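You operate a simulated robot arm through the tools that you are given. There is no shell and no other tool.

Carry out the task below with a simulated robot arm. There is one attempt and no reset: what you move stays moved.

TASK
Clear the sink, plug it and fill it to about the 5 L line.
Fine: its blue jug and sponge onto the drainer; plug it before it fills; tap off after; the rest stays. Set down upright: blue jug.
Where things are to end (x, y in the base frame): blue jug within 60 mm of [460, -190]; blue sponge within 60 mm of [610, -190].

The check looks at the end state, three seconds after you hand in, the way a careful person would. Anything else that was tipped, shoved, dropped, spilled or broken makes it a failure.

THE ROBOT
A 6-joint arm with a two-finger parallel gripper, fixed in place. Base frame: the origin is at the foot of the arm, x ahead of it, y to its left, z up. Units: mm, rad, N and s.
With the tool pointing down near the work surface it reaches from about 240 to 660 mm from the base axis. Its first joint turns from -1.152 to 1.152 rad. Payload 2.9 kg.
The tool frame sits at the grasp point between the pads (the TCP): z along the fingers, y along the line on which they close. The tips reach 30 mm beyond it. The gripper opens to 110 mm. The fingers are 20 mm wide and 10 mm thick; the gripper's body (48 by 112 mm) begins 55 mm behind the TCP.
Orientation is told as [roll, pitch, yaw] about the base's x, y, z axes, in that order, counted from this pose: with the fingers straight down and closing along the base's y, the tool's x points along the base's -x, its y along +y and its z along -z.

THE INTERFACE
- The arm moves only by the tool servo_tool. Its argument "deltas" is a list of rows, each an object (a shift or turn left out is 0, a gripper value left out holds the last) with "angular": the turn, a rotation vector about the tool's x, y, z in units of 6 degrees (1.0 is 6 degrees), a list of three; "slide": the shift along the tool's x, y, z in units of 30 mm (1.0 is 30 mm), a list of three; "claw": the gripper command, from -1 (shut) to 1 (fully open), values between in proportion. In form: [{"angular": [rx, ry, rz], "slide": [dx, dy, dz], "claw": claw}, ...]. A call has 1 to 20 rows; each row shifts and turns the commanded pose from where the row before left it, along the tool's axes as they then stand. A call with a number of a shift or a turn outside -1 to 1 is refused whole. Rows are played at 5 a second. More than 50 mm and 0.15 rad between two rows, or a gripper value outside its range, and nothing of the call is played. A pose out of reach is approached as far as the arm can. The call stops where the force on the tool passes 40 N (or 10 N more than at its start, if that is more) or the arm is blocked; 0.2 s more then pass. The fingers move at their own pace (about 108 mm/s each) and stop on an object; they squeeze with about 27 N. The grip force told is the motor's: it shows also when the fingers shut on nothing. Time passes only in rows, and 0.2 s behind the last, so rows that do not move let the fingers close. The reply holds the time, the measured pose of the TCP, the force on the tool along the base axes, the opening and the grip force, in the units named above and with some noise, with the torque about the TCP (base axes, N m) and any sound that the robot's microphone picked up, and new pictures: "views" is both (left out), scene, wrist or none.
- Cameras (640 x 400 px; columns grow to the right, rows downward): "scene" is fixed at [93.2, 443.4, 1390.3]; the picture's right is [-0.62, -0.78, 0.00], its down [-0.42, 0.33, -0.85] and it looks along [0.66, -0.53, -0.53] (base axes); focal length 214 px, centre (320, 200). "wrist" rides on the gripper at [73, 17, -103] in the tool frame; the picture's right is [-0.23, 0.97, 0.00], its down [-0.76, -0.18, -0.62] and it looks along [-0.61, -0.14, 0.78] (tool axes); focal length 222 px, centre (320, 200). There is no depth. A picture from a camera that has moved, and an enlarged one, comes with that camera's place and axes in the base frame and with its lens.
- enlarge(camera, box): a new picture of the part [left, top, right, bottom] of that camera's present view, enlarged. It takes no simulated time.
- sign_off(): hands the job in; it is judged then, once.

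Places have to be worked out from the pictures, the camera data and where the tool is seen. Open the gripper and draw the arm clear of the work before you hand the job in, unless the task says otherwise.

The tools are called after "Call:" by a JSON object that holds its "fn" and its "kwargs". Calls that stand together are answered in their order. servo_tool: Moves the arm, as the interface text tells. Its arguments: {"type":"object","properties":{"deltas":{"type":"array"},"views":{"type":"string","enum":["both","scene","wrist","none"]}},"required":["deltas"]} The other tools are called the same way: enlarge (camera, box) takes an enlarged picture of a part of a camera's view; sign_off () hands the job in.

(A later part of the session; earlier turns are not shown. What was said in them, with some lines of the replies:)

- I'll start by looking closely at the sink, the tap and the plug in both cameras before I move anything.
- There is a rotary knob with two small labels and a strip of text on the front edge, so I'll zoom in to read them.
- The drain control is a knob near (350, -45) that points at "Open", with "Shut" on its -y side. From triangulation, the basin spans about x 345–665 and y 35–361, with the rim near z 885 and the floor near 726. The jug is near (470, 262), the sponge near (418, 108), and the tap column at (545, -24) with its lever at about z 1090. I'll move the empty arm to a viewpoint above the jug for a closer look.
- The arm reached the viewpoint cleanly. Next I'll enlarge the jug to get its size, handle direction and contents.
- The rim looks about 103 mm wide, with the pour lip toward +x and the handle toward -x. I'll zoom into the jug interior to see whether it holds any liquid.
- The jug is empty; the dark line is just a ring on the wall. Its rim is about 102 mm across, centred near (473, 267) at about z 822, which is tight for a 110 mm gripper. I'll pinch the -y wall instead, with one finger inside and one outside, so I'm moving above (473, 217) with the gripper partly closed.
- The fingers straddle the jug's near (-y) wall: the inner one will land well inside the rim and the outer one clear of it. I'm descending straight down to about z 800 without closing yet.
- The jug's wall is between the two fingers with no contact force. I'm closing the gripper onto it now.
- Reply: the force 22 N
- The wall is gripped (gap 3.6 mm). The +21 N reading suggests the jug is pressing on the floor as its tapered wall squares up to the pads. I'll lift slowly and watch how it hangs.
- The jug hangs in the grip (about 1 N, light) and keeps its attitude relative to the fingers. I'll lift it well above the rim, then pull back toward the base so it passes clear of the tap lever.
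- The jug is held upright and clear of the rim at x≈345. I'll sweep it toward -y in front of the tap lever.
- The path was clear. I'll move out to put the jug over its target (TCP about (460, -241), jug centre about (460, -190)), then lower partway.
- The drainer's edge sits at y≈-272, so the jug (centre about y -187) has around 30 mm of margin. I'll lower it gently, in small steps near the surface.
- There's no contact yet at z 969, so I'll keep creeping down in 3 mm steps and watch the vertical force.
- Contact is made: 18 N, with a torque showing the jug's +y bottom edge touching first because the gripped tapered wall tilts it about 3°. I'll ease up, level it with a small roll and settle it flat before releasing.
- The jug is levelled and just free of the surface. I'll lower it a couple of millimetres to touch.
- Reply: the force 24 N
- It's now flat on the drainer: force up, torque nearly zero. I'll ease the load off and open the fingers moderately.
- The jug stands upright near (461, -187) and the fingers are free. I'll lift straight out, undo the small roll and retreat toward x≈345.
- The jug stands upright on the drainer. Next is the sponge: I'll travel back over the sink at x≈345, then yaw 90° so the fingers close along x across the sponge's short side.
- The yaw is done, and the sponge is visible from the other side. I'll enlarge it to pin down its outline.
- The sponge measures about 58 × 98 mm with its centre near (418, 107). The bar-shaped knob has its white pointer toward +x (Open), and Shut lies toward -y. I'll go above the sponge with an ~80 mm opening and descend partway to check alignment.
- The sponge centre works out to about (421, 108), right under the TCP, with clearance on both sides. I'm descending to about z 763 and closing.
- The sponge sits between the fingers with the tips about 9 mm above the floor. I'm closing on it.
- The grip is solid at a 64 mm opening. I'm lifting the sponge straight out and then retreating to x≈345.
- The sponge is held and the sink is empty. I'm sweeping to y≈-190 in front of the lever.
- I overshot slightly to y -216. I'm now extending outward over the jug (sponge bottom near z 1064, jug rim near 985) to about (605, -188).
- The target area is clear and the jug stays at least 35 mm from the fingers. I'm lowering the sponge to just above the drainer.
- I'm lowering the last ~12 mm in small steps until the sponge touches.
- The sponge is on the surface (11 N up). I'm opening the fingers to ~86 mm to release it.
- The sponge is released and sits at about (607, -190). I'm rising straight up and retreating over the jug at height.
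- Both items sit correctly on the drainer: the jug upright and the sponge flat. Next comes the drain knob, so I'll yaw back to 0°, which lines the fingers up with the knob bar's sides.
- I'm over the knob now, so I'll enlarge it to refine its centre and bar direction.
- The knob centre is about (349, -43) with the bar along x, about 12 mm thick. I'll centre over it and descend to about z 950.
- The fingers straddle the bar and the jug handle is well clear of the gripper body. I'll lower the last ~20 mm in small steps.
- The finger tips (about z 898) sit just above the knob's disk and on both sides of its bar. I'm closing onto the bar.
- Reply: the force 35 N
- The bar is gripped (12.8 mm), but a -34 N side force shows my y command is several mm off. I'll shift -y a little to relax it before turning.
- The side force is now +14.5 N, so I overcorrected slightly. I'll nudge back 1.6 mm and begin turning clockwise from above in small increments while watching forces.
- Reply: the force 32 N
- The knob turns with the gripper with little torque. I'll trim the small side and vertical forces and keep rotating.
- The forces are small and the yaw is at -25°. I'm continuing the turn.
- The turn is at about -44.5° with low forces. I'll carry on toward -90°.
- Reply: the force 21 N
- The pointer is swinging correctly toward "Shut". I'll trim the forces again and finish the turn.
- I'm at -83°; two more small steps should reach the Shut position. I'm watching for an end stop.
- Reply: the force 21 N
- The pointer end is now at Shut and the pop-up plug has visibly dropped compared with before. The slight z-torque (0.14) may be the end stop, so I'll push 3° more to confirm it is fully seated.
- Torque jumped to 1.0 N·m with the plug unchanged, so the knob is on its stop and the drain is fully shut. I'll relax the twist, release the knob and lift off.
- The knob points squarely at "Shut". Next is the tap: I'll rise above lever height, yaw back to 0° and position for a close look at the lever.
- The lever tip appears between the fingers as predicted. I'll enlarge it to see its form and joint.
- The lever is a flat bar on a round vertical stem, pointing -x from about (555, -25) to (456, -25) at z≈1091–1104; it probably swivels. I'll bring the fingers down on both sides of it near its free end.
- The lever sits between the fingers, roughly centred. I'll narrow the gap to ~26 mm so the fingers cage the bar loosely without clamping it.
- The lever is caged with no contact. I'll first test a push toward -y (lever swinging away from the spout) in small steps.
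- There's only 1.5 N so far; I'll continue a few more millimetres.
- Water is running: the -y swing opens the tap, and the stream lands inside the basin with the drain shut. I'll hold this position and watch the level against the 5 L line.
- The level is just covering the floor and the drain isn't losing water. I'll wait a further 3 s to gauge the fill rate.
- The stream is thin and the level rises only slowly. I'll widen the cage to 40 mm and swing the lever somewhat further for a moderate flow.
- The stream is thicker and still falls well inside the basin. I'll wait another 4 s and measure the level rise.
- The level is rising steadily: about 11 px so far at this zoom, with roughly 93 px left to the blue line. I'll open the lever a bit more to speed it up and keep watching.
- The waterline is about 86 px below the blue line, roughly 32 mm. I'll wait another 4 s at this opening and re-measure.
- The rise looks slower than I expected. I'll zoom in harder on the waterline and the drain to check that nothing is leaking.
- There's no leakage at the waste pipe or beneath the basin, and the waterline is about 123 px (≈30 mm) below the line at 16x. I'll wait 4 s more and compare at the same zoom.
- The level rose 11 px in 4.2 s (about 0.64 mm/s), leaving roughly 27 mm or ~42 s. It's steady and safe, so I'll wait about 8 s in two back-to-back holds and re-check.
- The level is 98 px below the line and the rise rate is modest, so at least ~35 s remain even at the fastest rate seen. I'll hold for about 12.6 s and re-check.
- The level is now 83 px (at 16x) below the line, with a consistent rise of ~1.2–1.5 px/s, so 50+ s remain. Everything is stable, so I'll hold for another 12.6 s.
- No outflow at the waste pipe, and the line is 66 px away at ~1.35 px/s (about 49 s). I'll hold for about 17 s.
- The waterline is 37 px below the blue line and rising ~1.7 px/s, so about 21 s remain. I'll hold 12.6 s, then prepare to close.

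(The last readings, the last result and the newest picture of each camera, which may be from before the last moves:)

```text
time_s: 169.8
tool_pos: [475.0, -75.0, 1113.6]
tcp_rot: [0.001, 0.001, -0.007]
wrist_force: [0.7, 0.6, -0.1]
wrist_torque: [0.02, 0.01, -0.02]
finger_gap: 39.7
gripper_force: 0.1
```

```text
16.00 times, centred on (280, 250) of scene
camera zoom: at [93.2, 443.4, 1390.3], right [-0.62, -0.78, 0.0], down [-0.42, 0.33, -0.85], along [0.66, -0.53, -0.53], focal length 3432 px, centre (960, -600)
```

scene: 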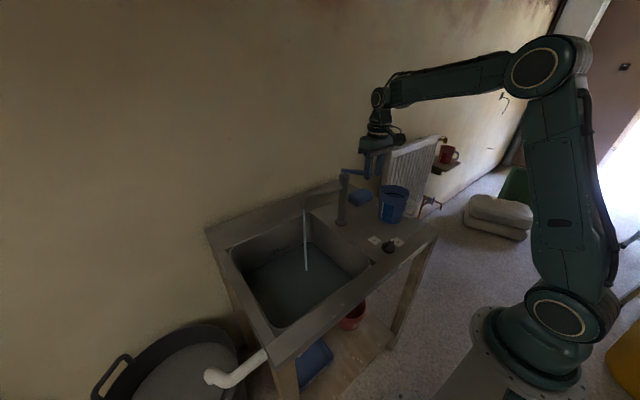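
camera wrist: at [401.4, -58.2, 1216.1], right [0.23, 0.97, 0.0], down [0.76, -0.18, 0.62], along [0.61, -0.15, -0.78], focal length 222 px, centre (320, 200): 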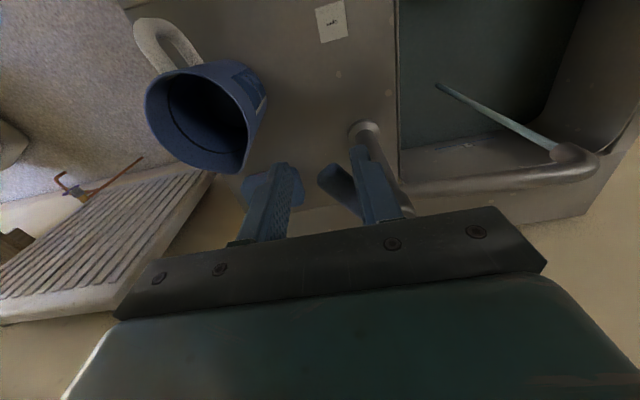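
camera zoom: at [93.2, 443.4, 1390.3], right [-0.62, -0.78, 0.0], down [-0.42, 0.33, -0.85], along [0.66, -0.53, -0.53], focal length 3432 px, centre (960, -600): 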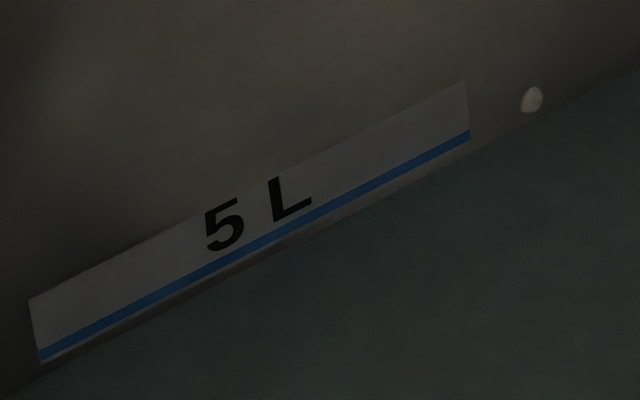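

About 20 px (≈5 mm) remain at ~1.4 px/s. I'll hold 8.4 s more, then check and close the tap.

Call:
{"fn": "servo_tool", "kwargs": {"deltas": [{}, {}, {}, {}, {}, {}, {}, {}, {}, {}, {}, {}, {}, {}, {}, {}, {}, {}, {}, {}], "views": "none"}}

Call:
{"fn": "servo_tool", "kwargs": {"deltas": [{}, {}, {}, {}, {}, {}, {}, {}, {}, {}, {}, {}, {}, {}, {}, {}, {}, {}, {}, {}], "views": "both"}}

Call:
{"fn": "enlarge", "kwargs": {"camera": "scene", "box": [264, 240, 296, 260]}}

Call:
{"fn": "enlarge", "kwargs": {"camera": "wrist", "box": [240, 110, 400, 235]}}

```text
time_s: 174.0
tool_pos: [472.4, -76.0, 1114.9]
tcp_rot: [0.001, -0.002, -0.006]
wrist_force: [-0.6, 0.5, 0.2]
wrist_torque: [0.03, 0.01, -0.01]
finger_gap: 39.7
gripper_force: 0.0
```

```text
time_s: 178.2
tool_pos: [473.5, -76.3, 1114.0]
tcp_rot: [0.001, 0.0, -0.008]
wrist_force: [0.2, -0.2, 0.1]
wrist_torque: [0.01, 0.0, -0.01]
finger_gap: 40.1
gripper_force: 0.1
camera wrist: at [401.4, -58.2, 1216.1], right [0.23, 0.97, 0.0], down [0.76, -0.18, 0.62], along [0.61, -0.15, -0.78], focal length 222 px, centre (320, 200)
```

scene: 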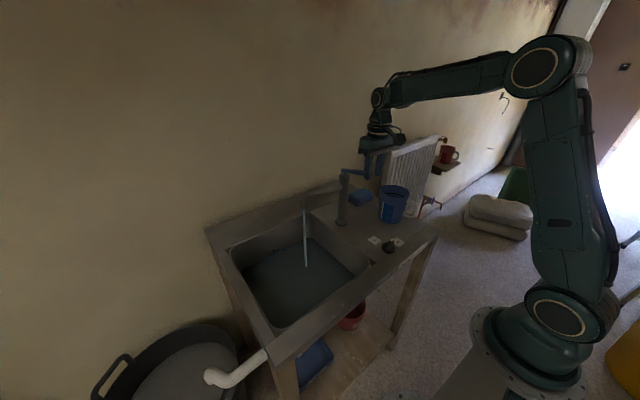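
wrist: 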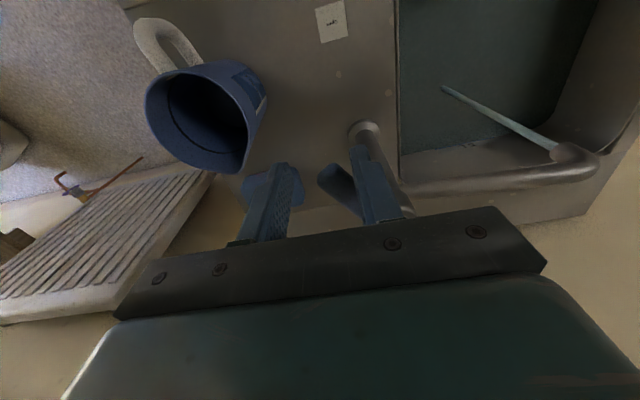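

```text
16.00 times, centred on (280, 250) of scene
camera zoom: at [93.2, 443.4, 1390.3], right [-0.62, -0.78, 0.0], down [-0.42, 0.33, -0.85], along [0.66, -0.53, -0.53], focal length 3432 px, centre (960, -600)
```

zoom: 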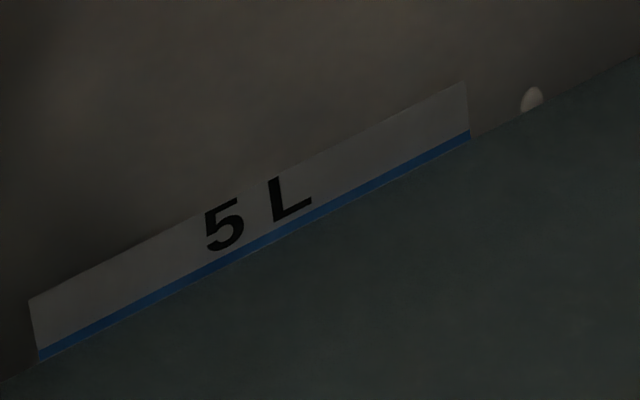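

```text
3.20 times, centred on (320, 172) of wrist
camera zoom: at [401.4, -58.2, 1216.1], right [0.23, 0.97, 0.0], down [0.76, -0.18, 0.62], along [0.61, -0.15, -0.78], focal length 711 px, centre (320, 288)
```

zoom: 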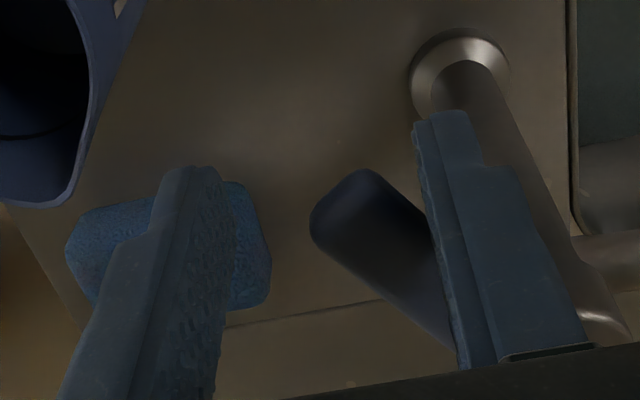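

The waterline has reached the lower edge of the blue 5 L line. I'm closing the tap now by sweeping the -y finger back toward +y.

Call:
{"fn": "servo_tool", "kwargs": {"deltas": [{"slide": [0, 0.25, 0]}, {"slide": [0, 0.25, 0]}, {"slide": [0, 0.25, 0]}, {"slide": [0, 0.25, 0]}, {"slide": [0, 0.25, 0]}, {"slide": [0, 0.25, 0]}, {"slide": [0, 0.25, 0]}, {"slide": [0, 0.2, 0]}, {}], "views": "both"}}

Call:
{"fn": "enlarge", "kwargs": {"camera": "scene", "box": [288, 195, 352, 285]}}

Call:
{"fn": "enlarge", "kwargs": {"camera": "wrist", "box": [240, 110, 400, 235]}}

```text
time_s: 180.2
tool_pos: [476.2, -17.4, 1115.4]
tcp_rot: [0.0, -0.002, -0.008]
wrist_force: [-0.3, 0.2, -0.2]
wrist_torque: [0.0, 0.01, 0.0]
finger_gap: 39.7
gripper_force: 0.0
camera wrist: at [402.1, 0.7, 1217.4], right [0.23, 0.97, 0.0], down [0.76, -0.18, 0.62], along [0.61, -0.15, -0.78], focal length 222 px, centre (320, 200)
```

scene: 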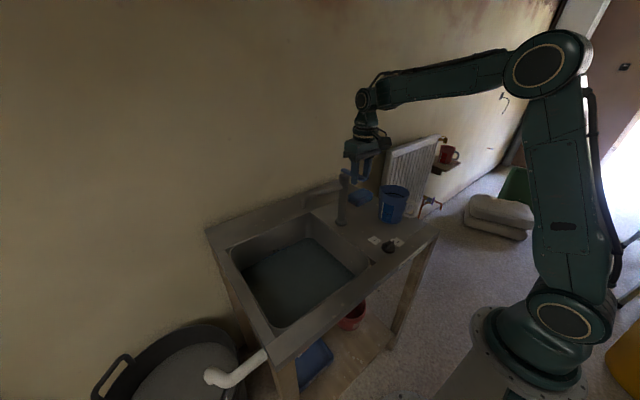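
wrist: 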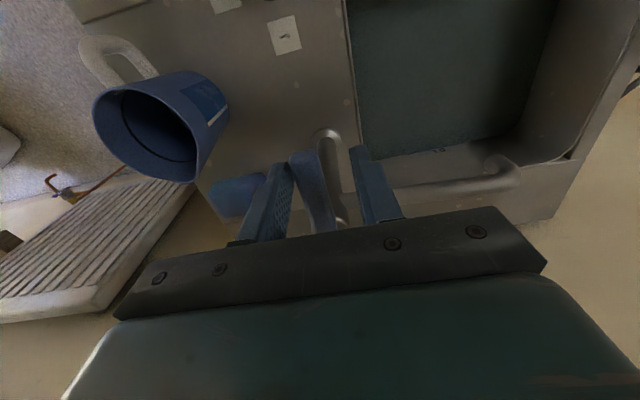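

```text
4.44 times, centred on (320, 240) of scene
camera zoom: at [93.2, 443.4, 1390.3], right [-0.62, -0.78, 0.0], down [-0.42, 0.33, -0.85], along [0.66, -0.53, -0.53], focal length 953 px, centre (320, 22)
```

zoom: 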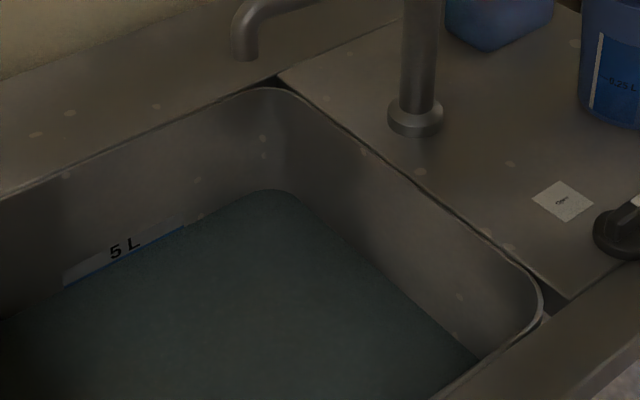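

```text
3.20 times, centred on (320, 172) of wrist
camera zoom: at [402.1, 0.7, 1217.4], right [0.23, 0.97, 0.0], down [0.76, -0.18, 0.62], along [0.61, -0.15, -0.78], focal length 711 px, centre (320, 288)
```

zoom: 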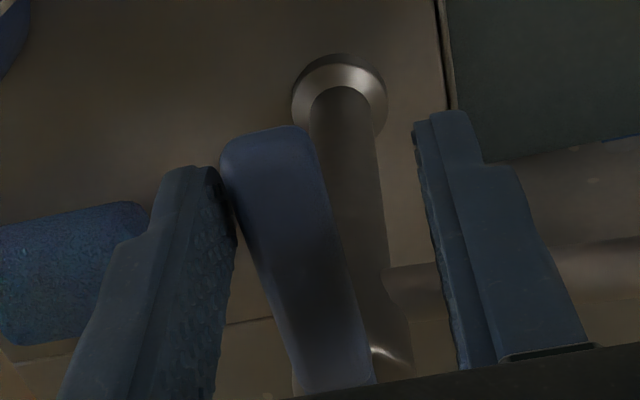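

The stream has stopped and the lever is nearly at its original position. I'll nudge it a few millimetres further to seat it on its closed stop.

Call:
{"fn": "servo_tool", "kwargs": {"deltas": [{"slide": [0, 0.07, 0]}, {"slide": [0, 0.07, 0]}, {}], "views": "none"}}

```text
time_s: 181.0
tool_pos: [474.0, -13.3, 1115.3]
tcp_rot: [0.0, -0.001, -0.006]
wrist_force: [0.4, -4.1, 0.9]
wrist_torque: [-0.09, -0.02, 0.06]
finger_gap: 42.2
gripper_force: 2.0
```

The reaction is -4 N and the finger is being pushed back slightly, which suggests the lever is on its stop. One more 2 mm nudge will confirm it.

Call:
{"fn": "servo_tool", "kwargs": {"deltas": [{"slide": [0, 0.07, 0]}, {}], "views": "wrist"}}

Call:
{"fn": "enlarge", "kwargs": {"camera": "wrist", "box": [240, 110, 400, 235]}}

Call:
{"fn": "enlarge", "kwargs": {"camera": "scene", "box": [264, 240, 296, 260]}}

Call:
{"fn": "enlarge", "kwargs": {"camera": "scene", "box": [288, 195, 352, 285]}}

```text
time_s: 181.6
tool_pos: [475.0, -11.1, 1114.4]
tcp_rot: [0.0, -0.002, -0.008]
wrist_force: [2.9, -11.6, 3.7]
wrist_torque: [-0.26, -0.03, 0.08]
finger_gap: 45.6
gripper_force: 5.8
camera wrist: at [402.2, 6.8, 1216.4], right [0.23, 0.97, 0.0], down [0.76, -0.18, 0.62], along [0.61, -0.15, -0.78], focal length 222 px, centre (320, 200)
```

wrist: 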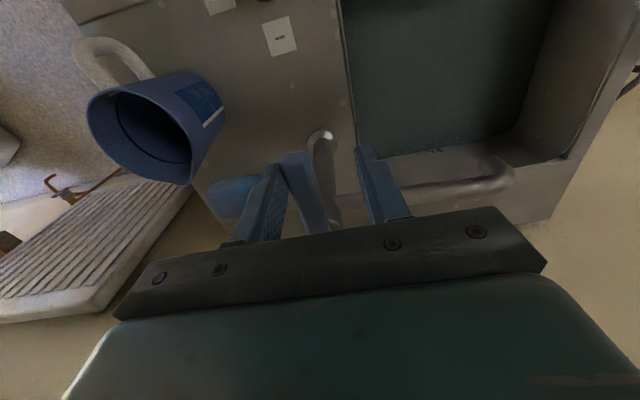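

```text
3.20 times, centred on (320, 172) of wrist
camera zoom: at [402.2, 6.8, 1216.4], right [0.23, 0.97, 0.0], down [0.76, -0.18, 0.62], along [0.61, -0.15, -0.78], focal length 711 px, centre (320, 288)
```

zoom: 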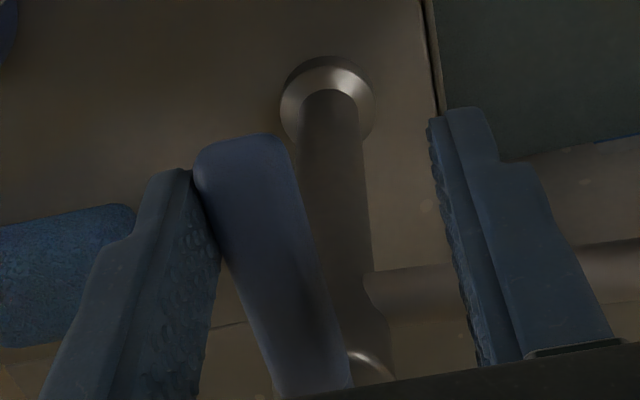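

```text
16.00 times, centred on (280, 250) of scene
camera zoom: at [93.3, 443.0, 1390.5], right [-0.62, -0.78, 0.0], down [-0.42, 0.33, -0.85], along [0.66, -0.53, -0.53], focal length 3432 px, centre (960, -600)
```

zoom: 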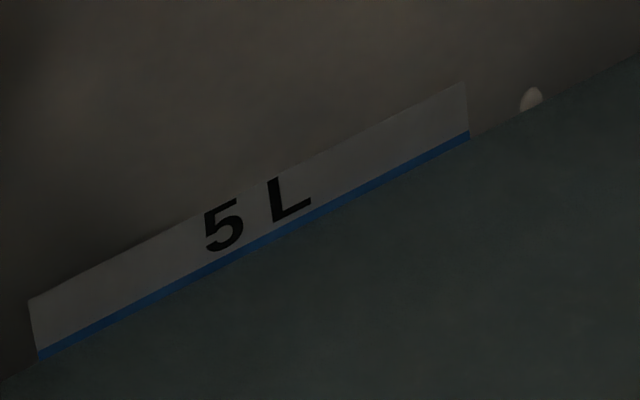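

```text
4.44 times, centred on (320, 240) of scene
camera zoom: at [93.3, 443.0, 1390.5], right [-0.62, -0.78, 0.0], down [-0.42, 0.33, -0.85], along [0.66, -0.53, -0.53], focal length 953 px, centre (320, 22)
```

zoom: 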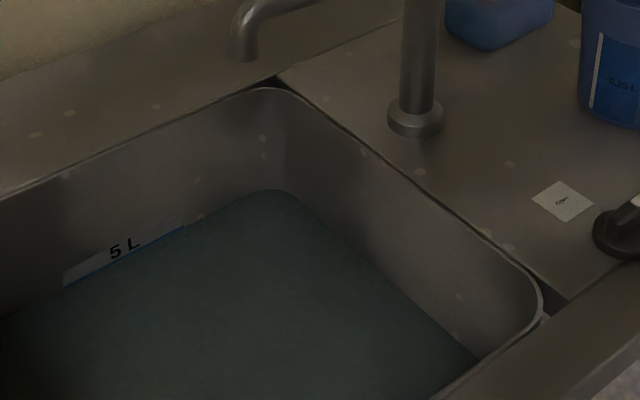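

The lever is firmly on its closed stop, the water is on the blue 5 L line and no stream is running. I'll ease off, centre the fingers around the lever and lift straight up.

Call:
{"fn": "servo_tool", "kwargs": {"deltas": [{"slide": [0, -0.2, 0], "claw": 0.0}, {"slide": [0, -0.1, 0]}, {}, {"slide": [0, 0, -0.4]}, {"slide": [0, 0, -0.7]}, {"slide": [0, 0, -0.7]}, {"slide": [0, 0, -0.7]}, {"slide": [0, 0, -0.7]}, {}], "views": "both"}}

Call:
{"fn": "enlarge", "kwargs": {"camera": "scene", "box": [264, 240, 296, 260]}}

Call:
{"fn": "enlarge", "kwargs": {"camera": "scene", "box": [288, 150, 416, 260]}}

```text
time_s: 183.6
tool_pos: [474.4, -21.2, 1212.1]
tcp_rot: [0.0, 0.001, -0.007]
wrist_force: [-0.2, 1.3, 0.9]
wrist_torque: [-0.01, 0.02, -0.01]
finger_gap: 55.1
gripper_force: 0.0
camera wrist: at [401.2, -3.0, 1313.7], right [0.23, 0.97, 0.0], down [0.76, -0.18, 0.62], along [0.61, -0.15, -0.78], focal length 222 px, centre (320, 200)
```

scene: 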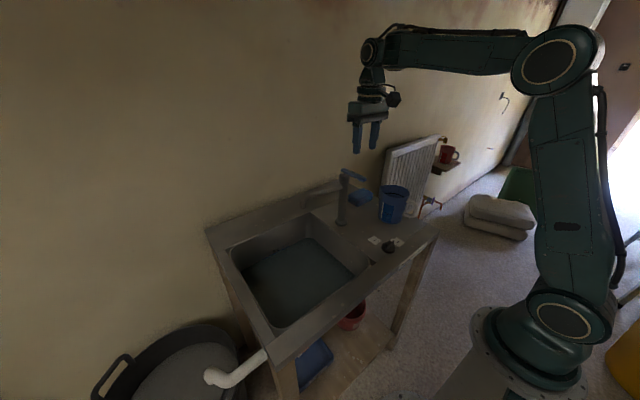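
wrist: 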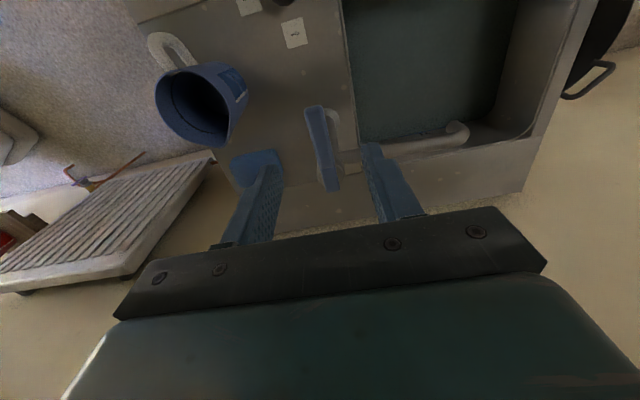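

```text
16.00 times, centred on (280, 250) of scene
camera zoom: at [93.2, 443.4, 1390.3], right [-0.62, -0.78, 0.0], down [-0.42, 0.33, -0.85], along [0.66, -0.53, -0.53], focal length 3432 px, centre (960, -600)
```

zoom: 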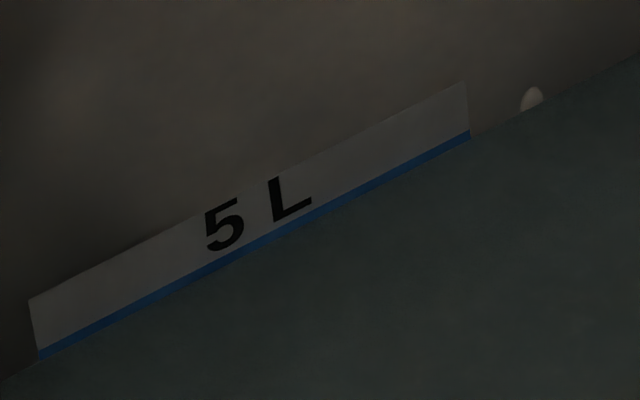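

```text
3.64 times, centred on (352, 205) of scene
camera zoom: at [93.2, 443.4, 1390.3], right [-0.62, -0.78, 0.0], down [-0.42, 0.33, -0.85], along [0.66, -0.53, -0.53], focal length 780 px, centre (204, 182)
```

zoom: 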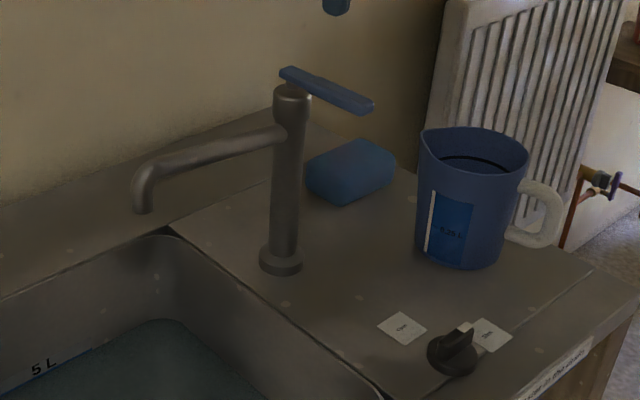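

All looks right: the tap is off, the knob is at Shut, the water sits at the 5 L line and the jug and sponge are on the drainer. I'll open the gripper and retreat to near the starting pose, then take a last look.

Call:
{"fn": "servo_tool", "kwargs": {"deltas": [{"slide": [0, 0, -0.6], "claw": 1}, {"slide": [0.6, 0.1, -0.6]}, {"slide": [0.7, 0.15, -0.6]}, {"slide": [0.7, 0.15, -0.6]}, {"slide": [0.7, 0.15, -0.6]}, {"slide": [0.7, 0.15, -0.6]}, {"slide": [0.7, 0.15, -0.6]}, {"slide": [0.7, 0.15, -0.3]}, {"slide": [0.4, 0.0, 0]}, {}, {}], "views": "both"}}

Call:
{"fn": "enlarge", "kwargs": {"camera": "scene", "box": [264, 240, 296, 260]}}

Call:
{"fn": "enlarge", "kwargs": {"camera": "wrist", "box": [180, 20, 520, 232]}}

Call:
{"fn": "enlarge", "kwargs": {"camera": "scene", "box": [180, 310, 340, 400]}}

```text
time_s: 186.0
tool_pos: [316.7, 12.6, 1344.9]
tcp_rot: [0.001, -0.001, -0.005]
wrist_force: [0.3, 0.0, -0.3]
wrist_torque: [0.02, 0.04, 0.02]
finger_gap: 109.9
gripper_force: 0.1
camera wrist: at [244.9, 30.5, 1446.5], right [0.23, 0.97, 0.0], down [0.76, -0.18, 0.62], along [0.61, -0.15, -0.78], focal length 222 px, centre (320, 200)
```

scene: 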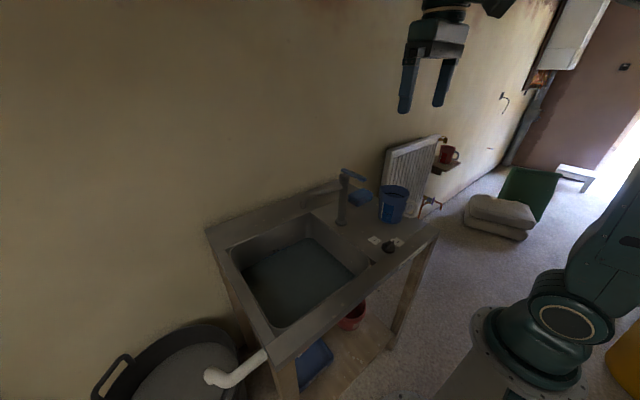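
wrist: 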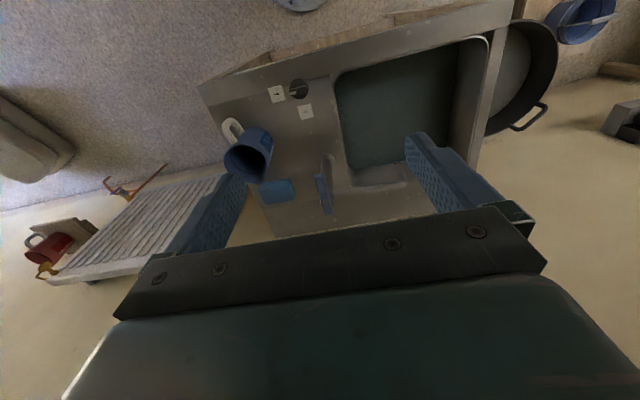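

```text
16.00 times, centred on (280, 250) of scene
camera zoom: at [93.2, 443.4, 1390.3], right [-0.62, -0.78, 0.0], down [-0.42, 0.33, -0.85], along [0.66, -0.53, -0.53], focal length 3432 px, centre (960, -600)
```

zoom: 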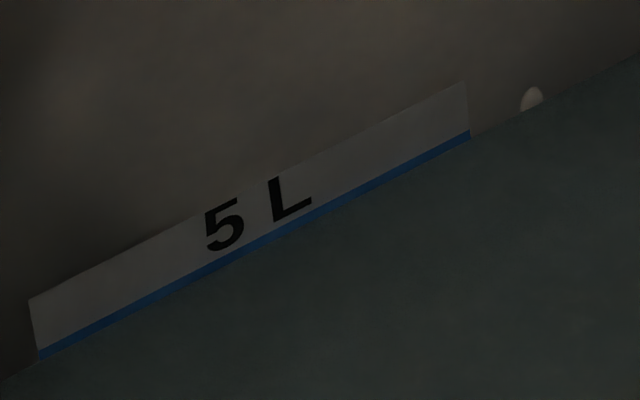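

```text
1.88 times, centred on (350, 126) of wrist
camera zoom: at [244.9, 30.5, 1446.5], right [0.23, 0.97, 0.0], down [0.76, -0.18, 0.62], along [0.61, -0.15, -0.78], focal length 418 px, centre (264, 339)
```

zoom: 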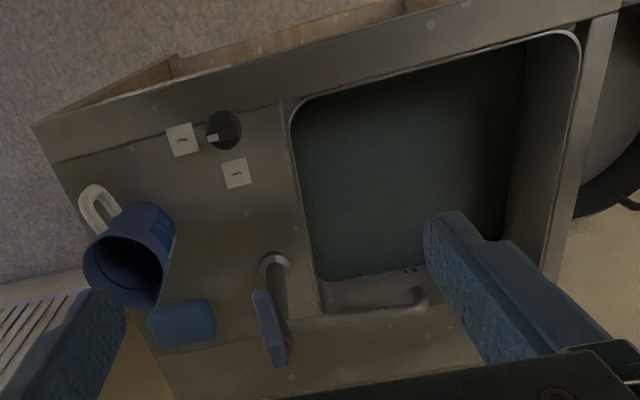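

```text
4.00 times, centred on (260, 355) of scene
camera zoom: at [93.2, 443.4, 1390.3], right [-0.62, -0.78, 0.0], down [-0.42, 0.33, -0.85], along [0.66, -0.53, -0.53], focal length 858 px, centre (560, -420)
```

zoom: 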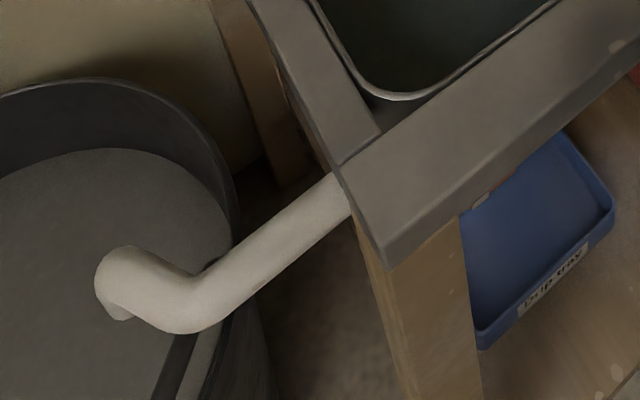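

Final check: the water holds steady at the blue 5 L line, the tap is off and the knob is at Shut. The jug stands upright at about (461, -187), the sponge is at about (607, -190), and the arm is clear with the gripper open. I'm handing in the job.

Call:
{"fn": "sign_off", "kwargs": {}}

```text
The job is handed in.
```

I cleared the sink, shut the drain and filled the basin to the 5 L line. The job is handed in, but I haven't seen the check's result.

- **Blue jug:** standing upright on the drainer at about (461, -187), which is close to the target of (460, -190).
- **Blue sponge:** lying flat on the drainer at about (607, -190), against a target of (610, -190).
- **Drain:** the knob is turned to its end stop at "Shut". I saw no water at the waste pipe during or after filling.
- **Water level:** the waterline sits at the lower edge of the blue 5 L line and stayed there after I closed the tap.
- **Tap:** the lever is back on its closed stop and no water is running.
- **Arm:** back near its starting pose, with the gripper fully open and clear of the work.

I touched only the jug, sponge, knob and tap lever. I saw no spills and nothing else knocked or moved.
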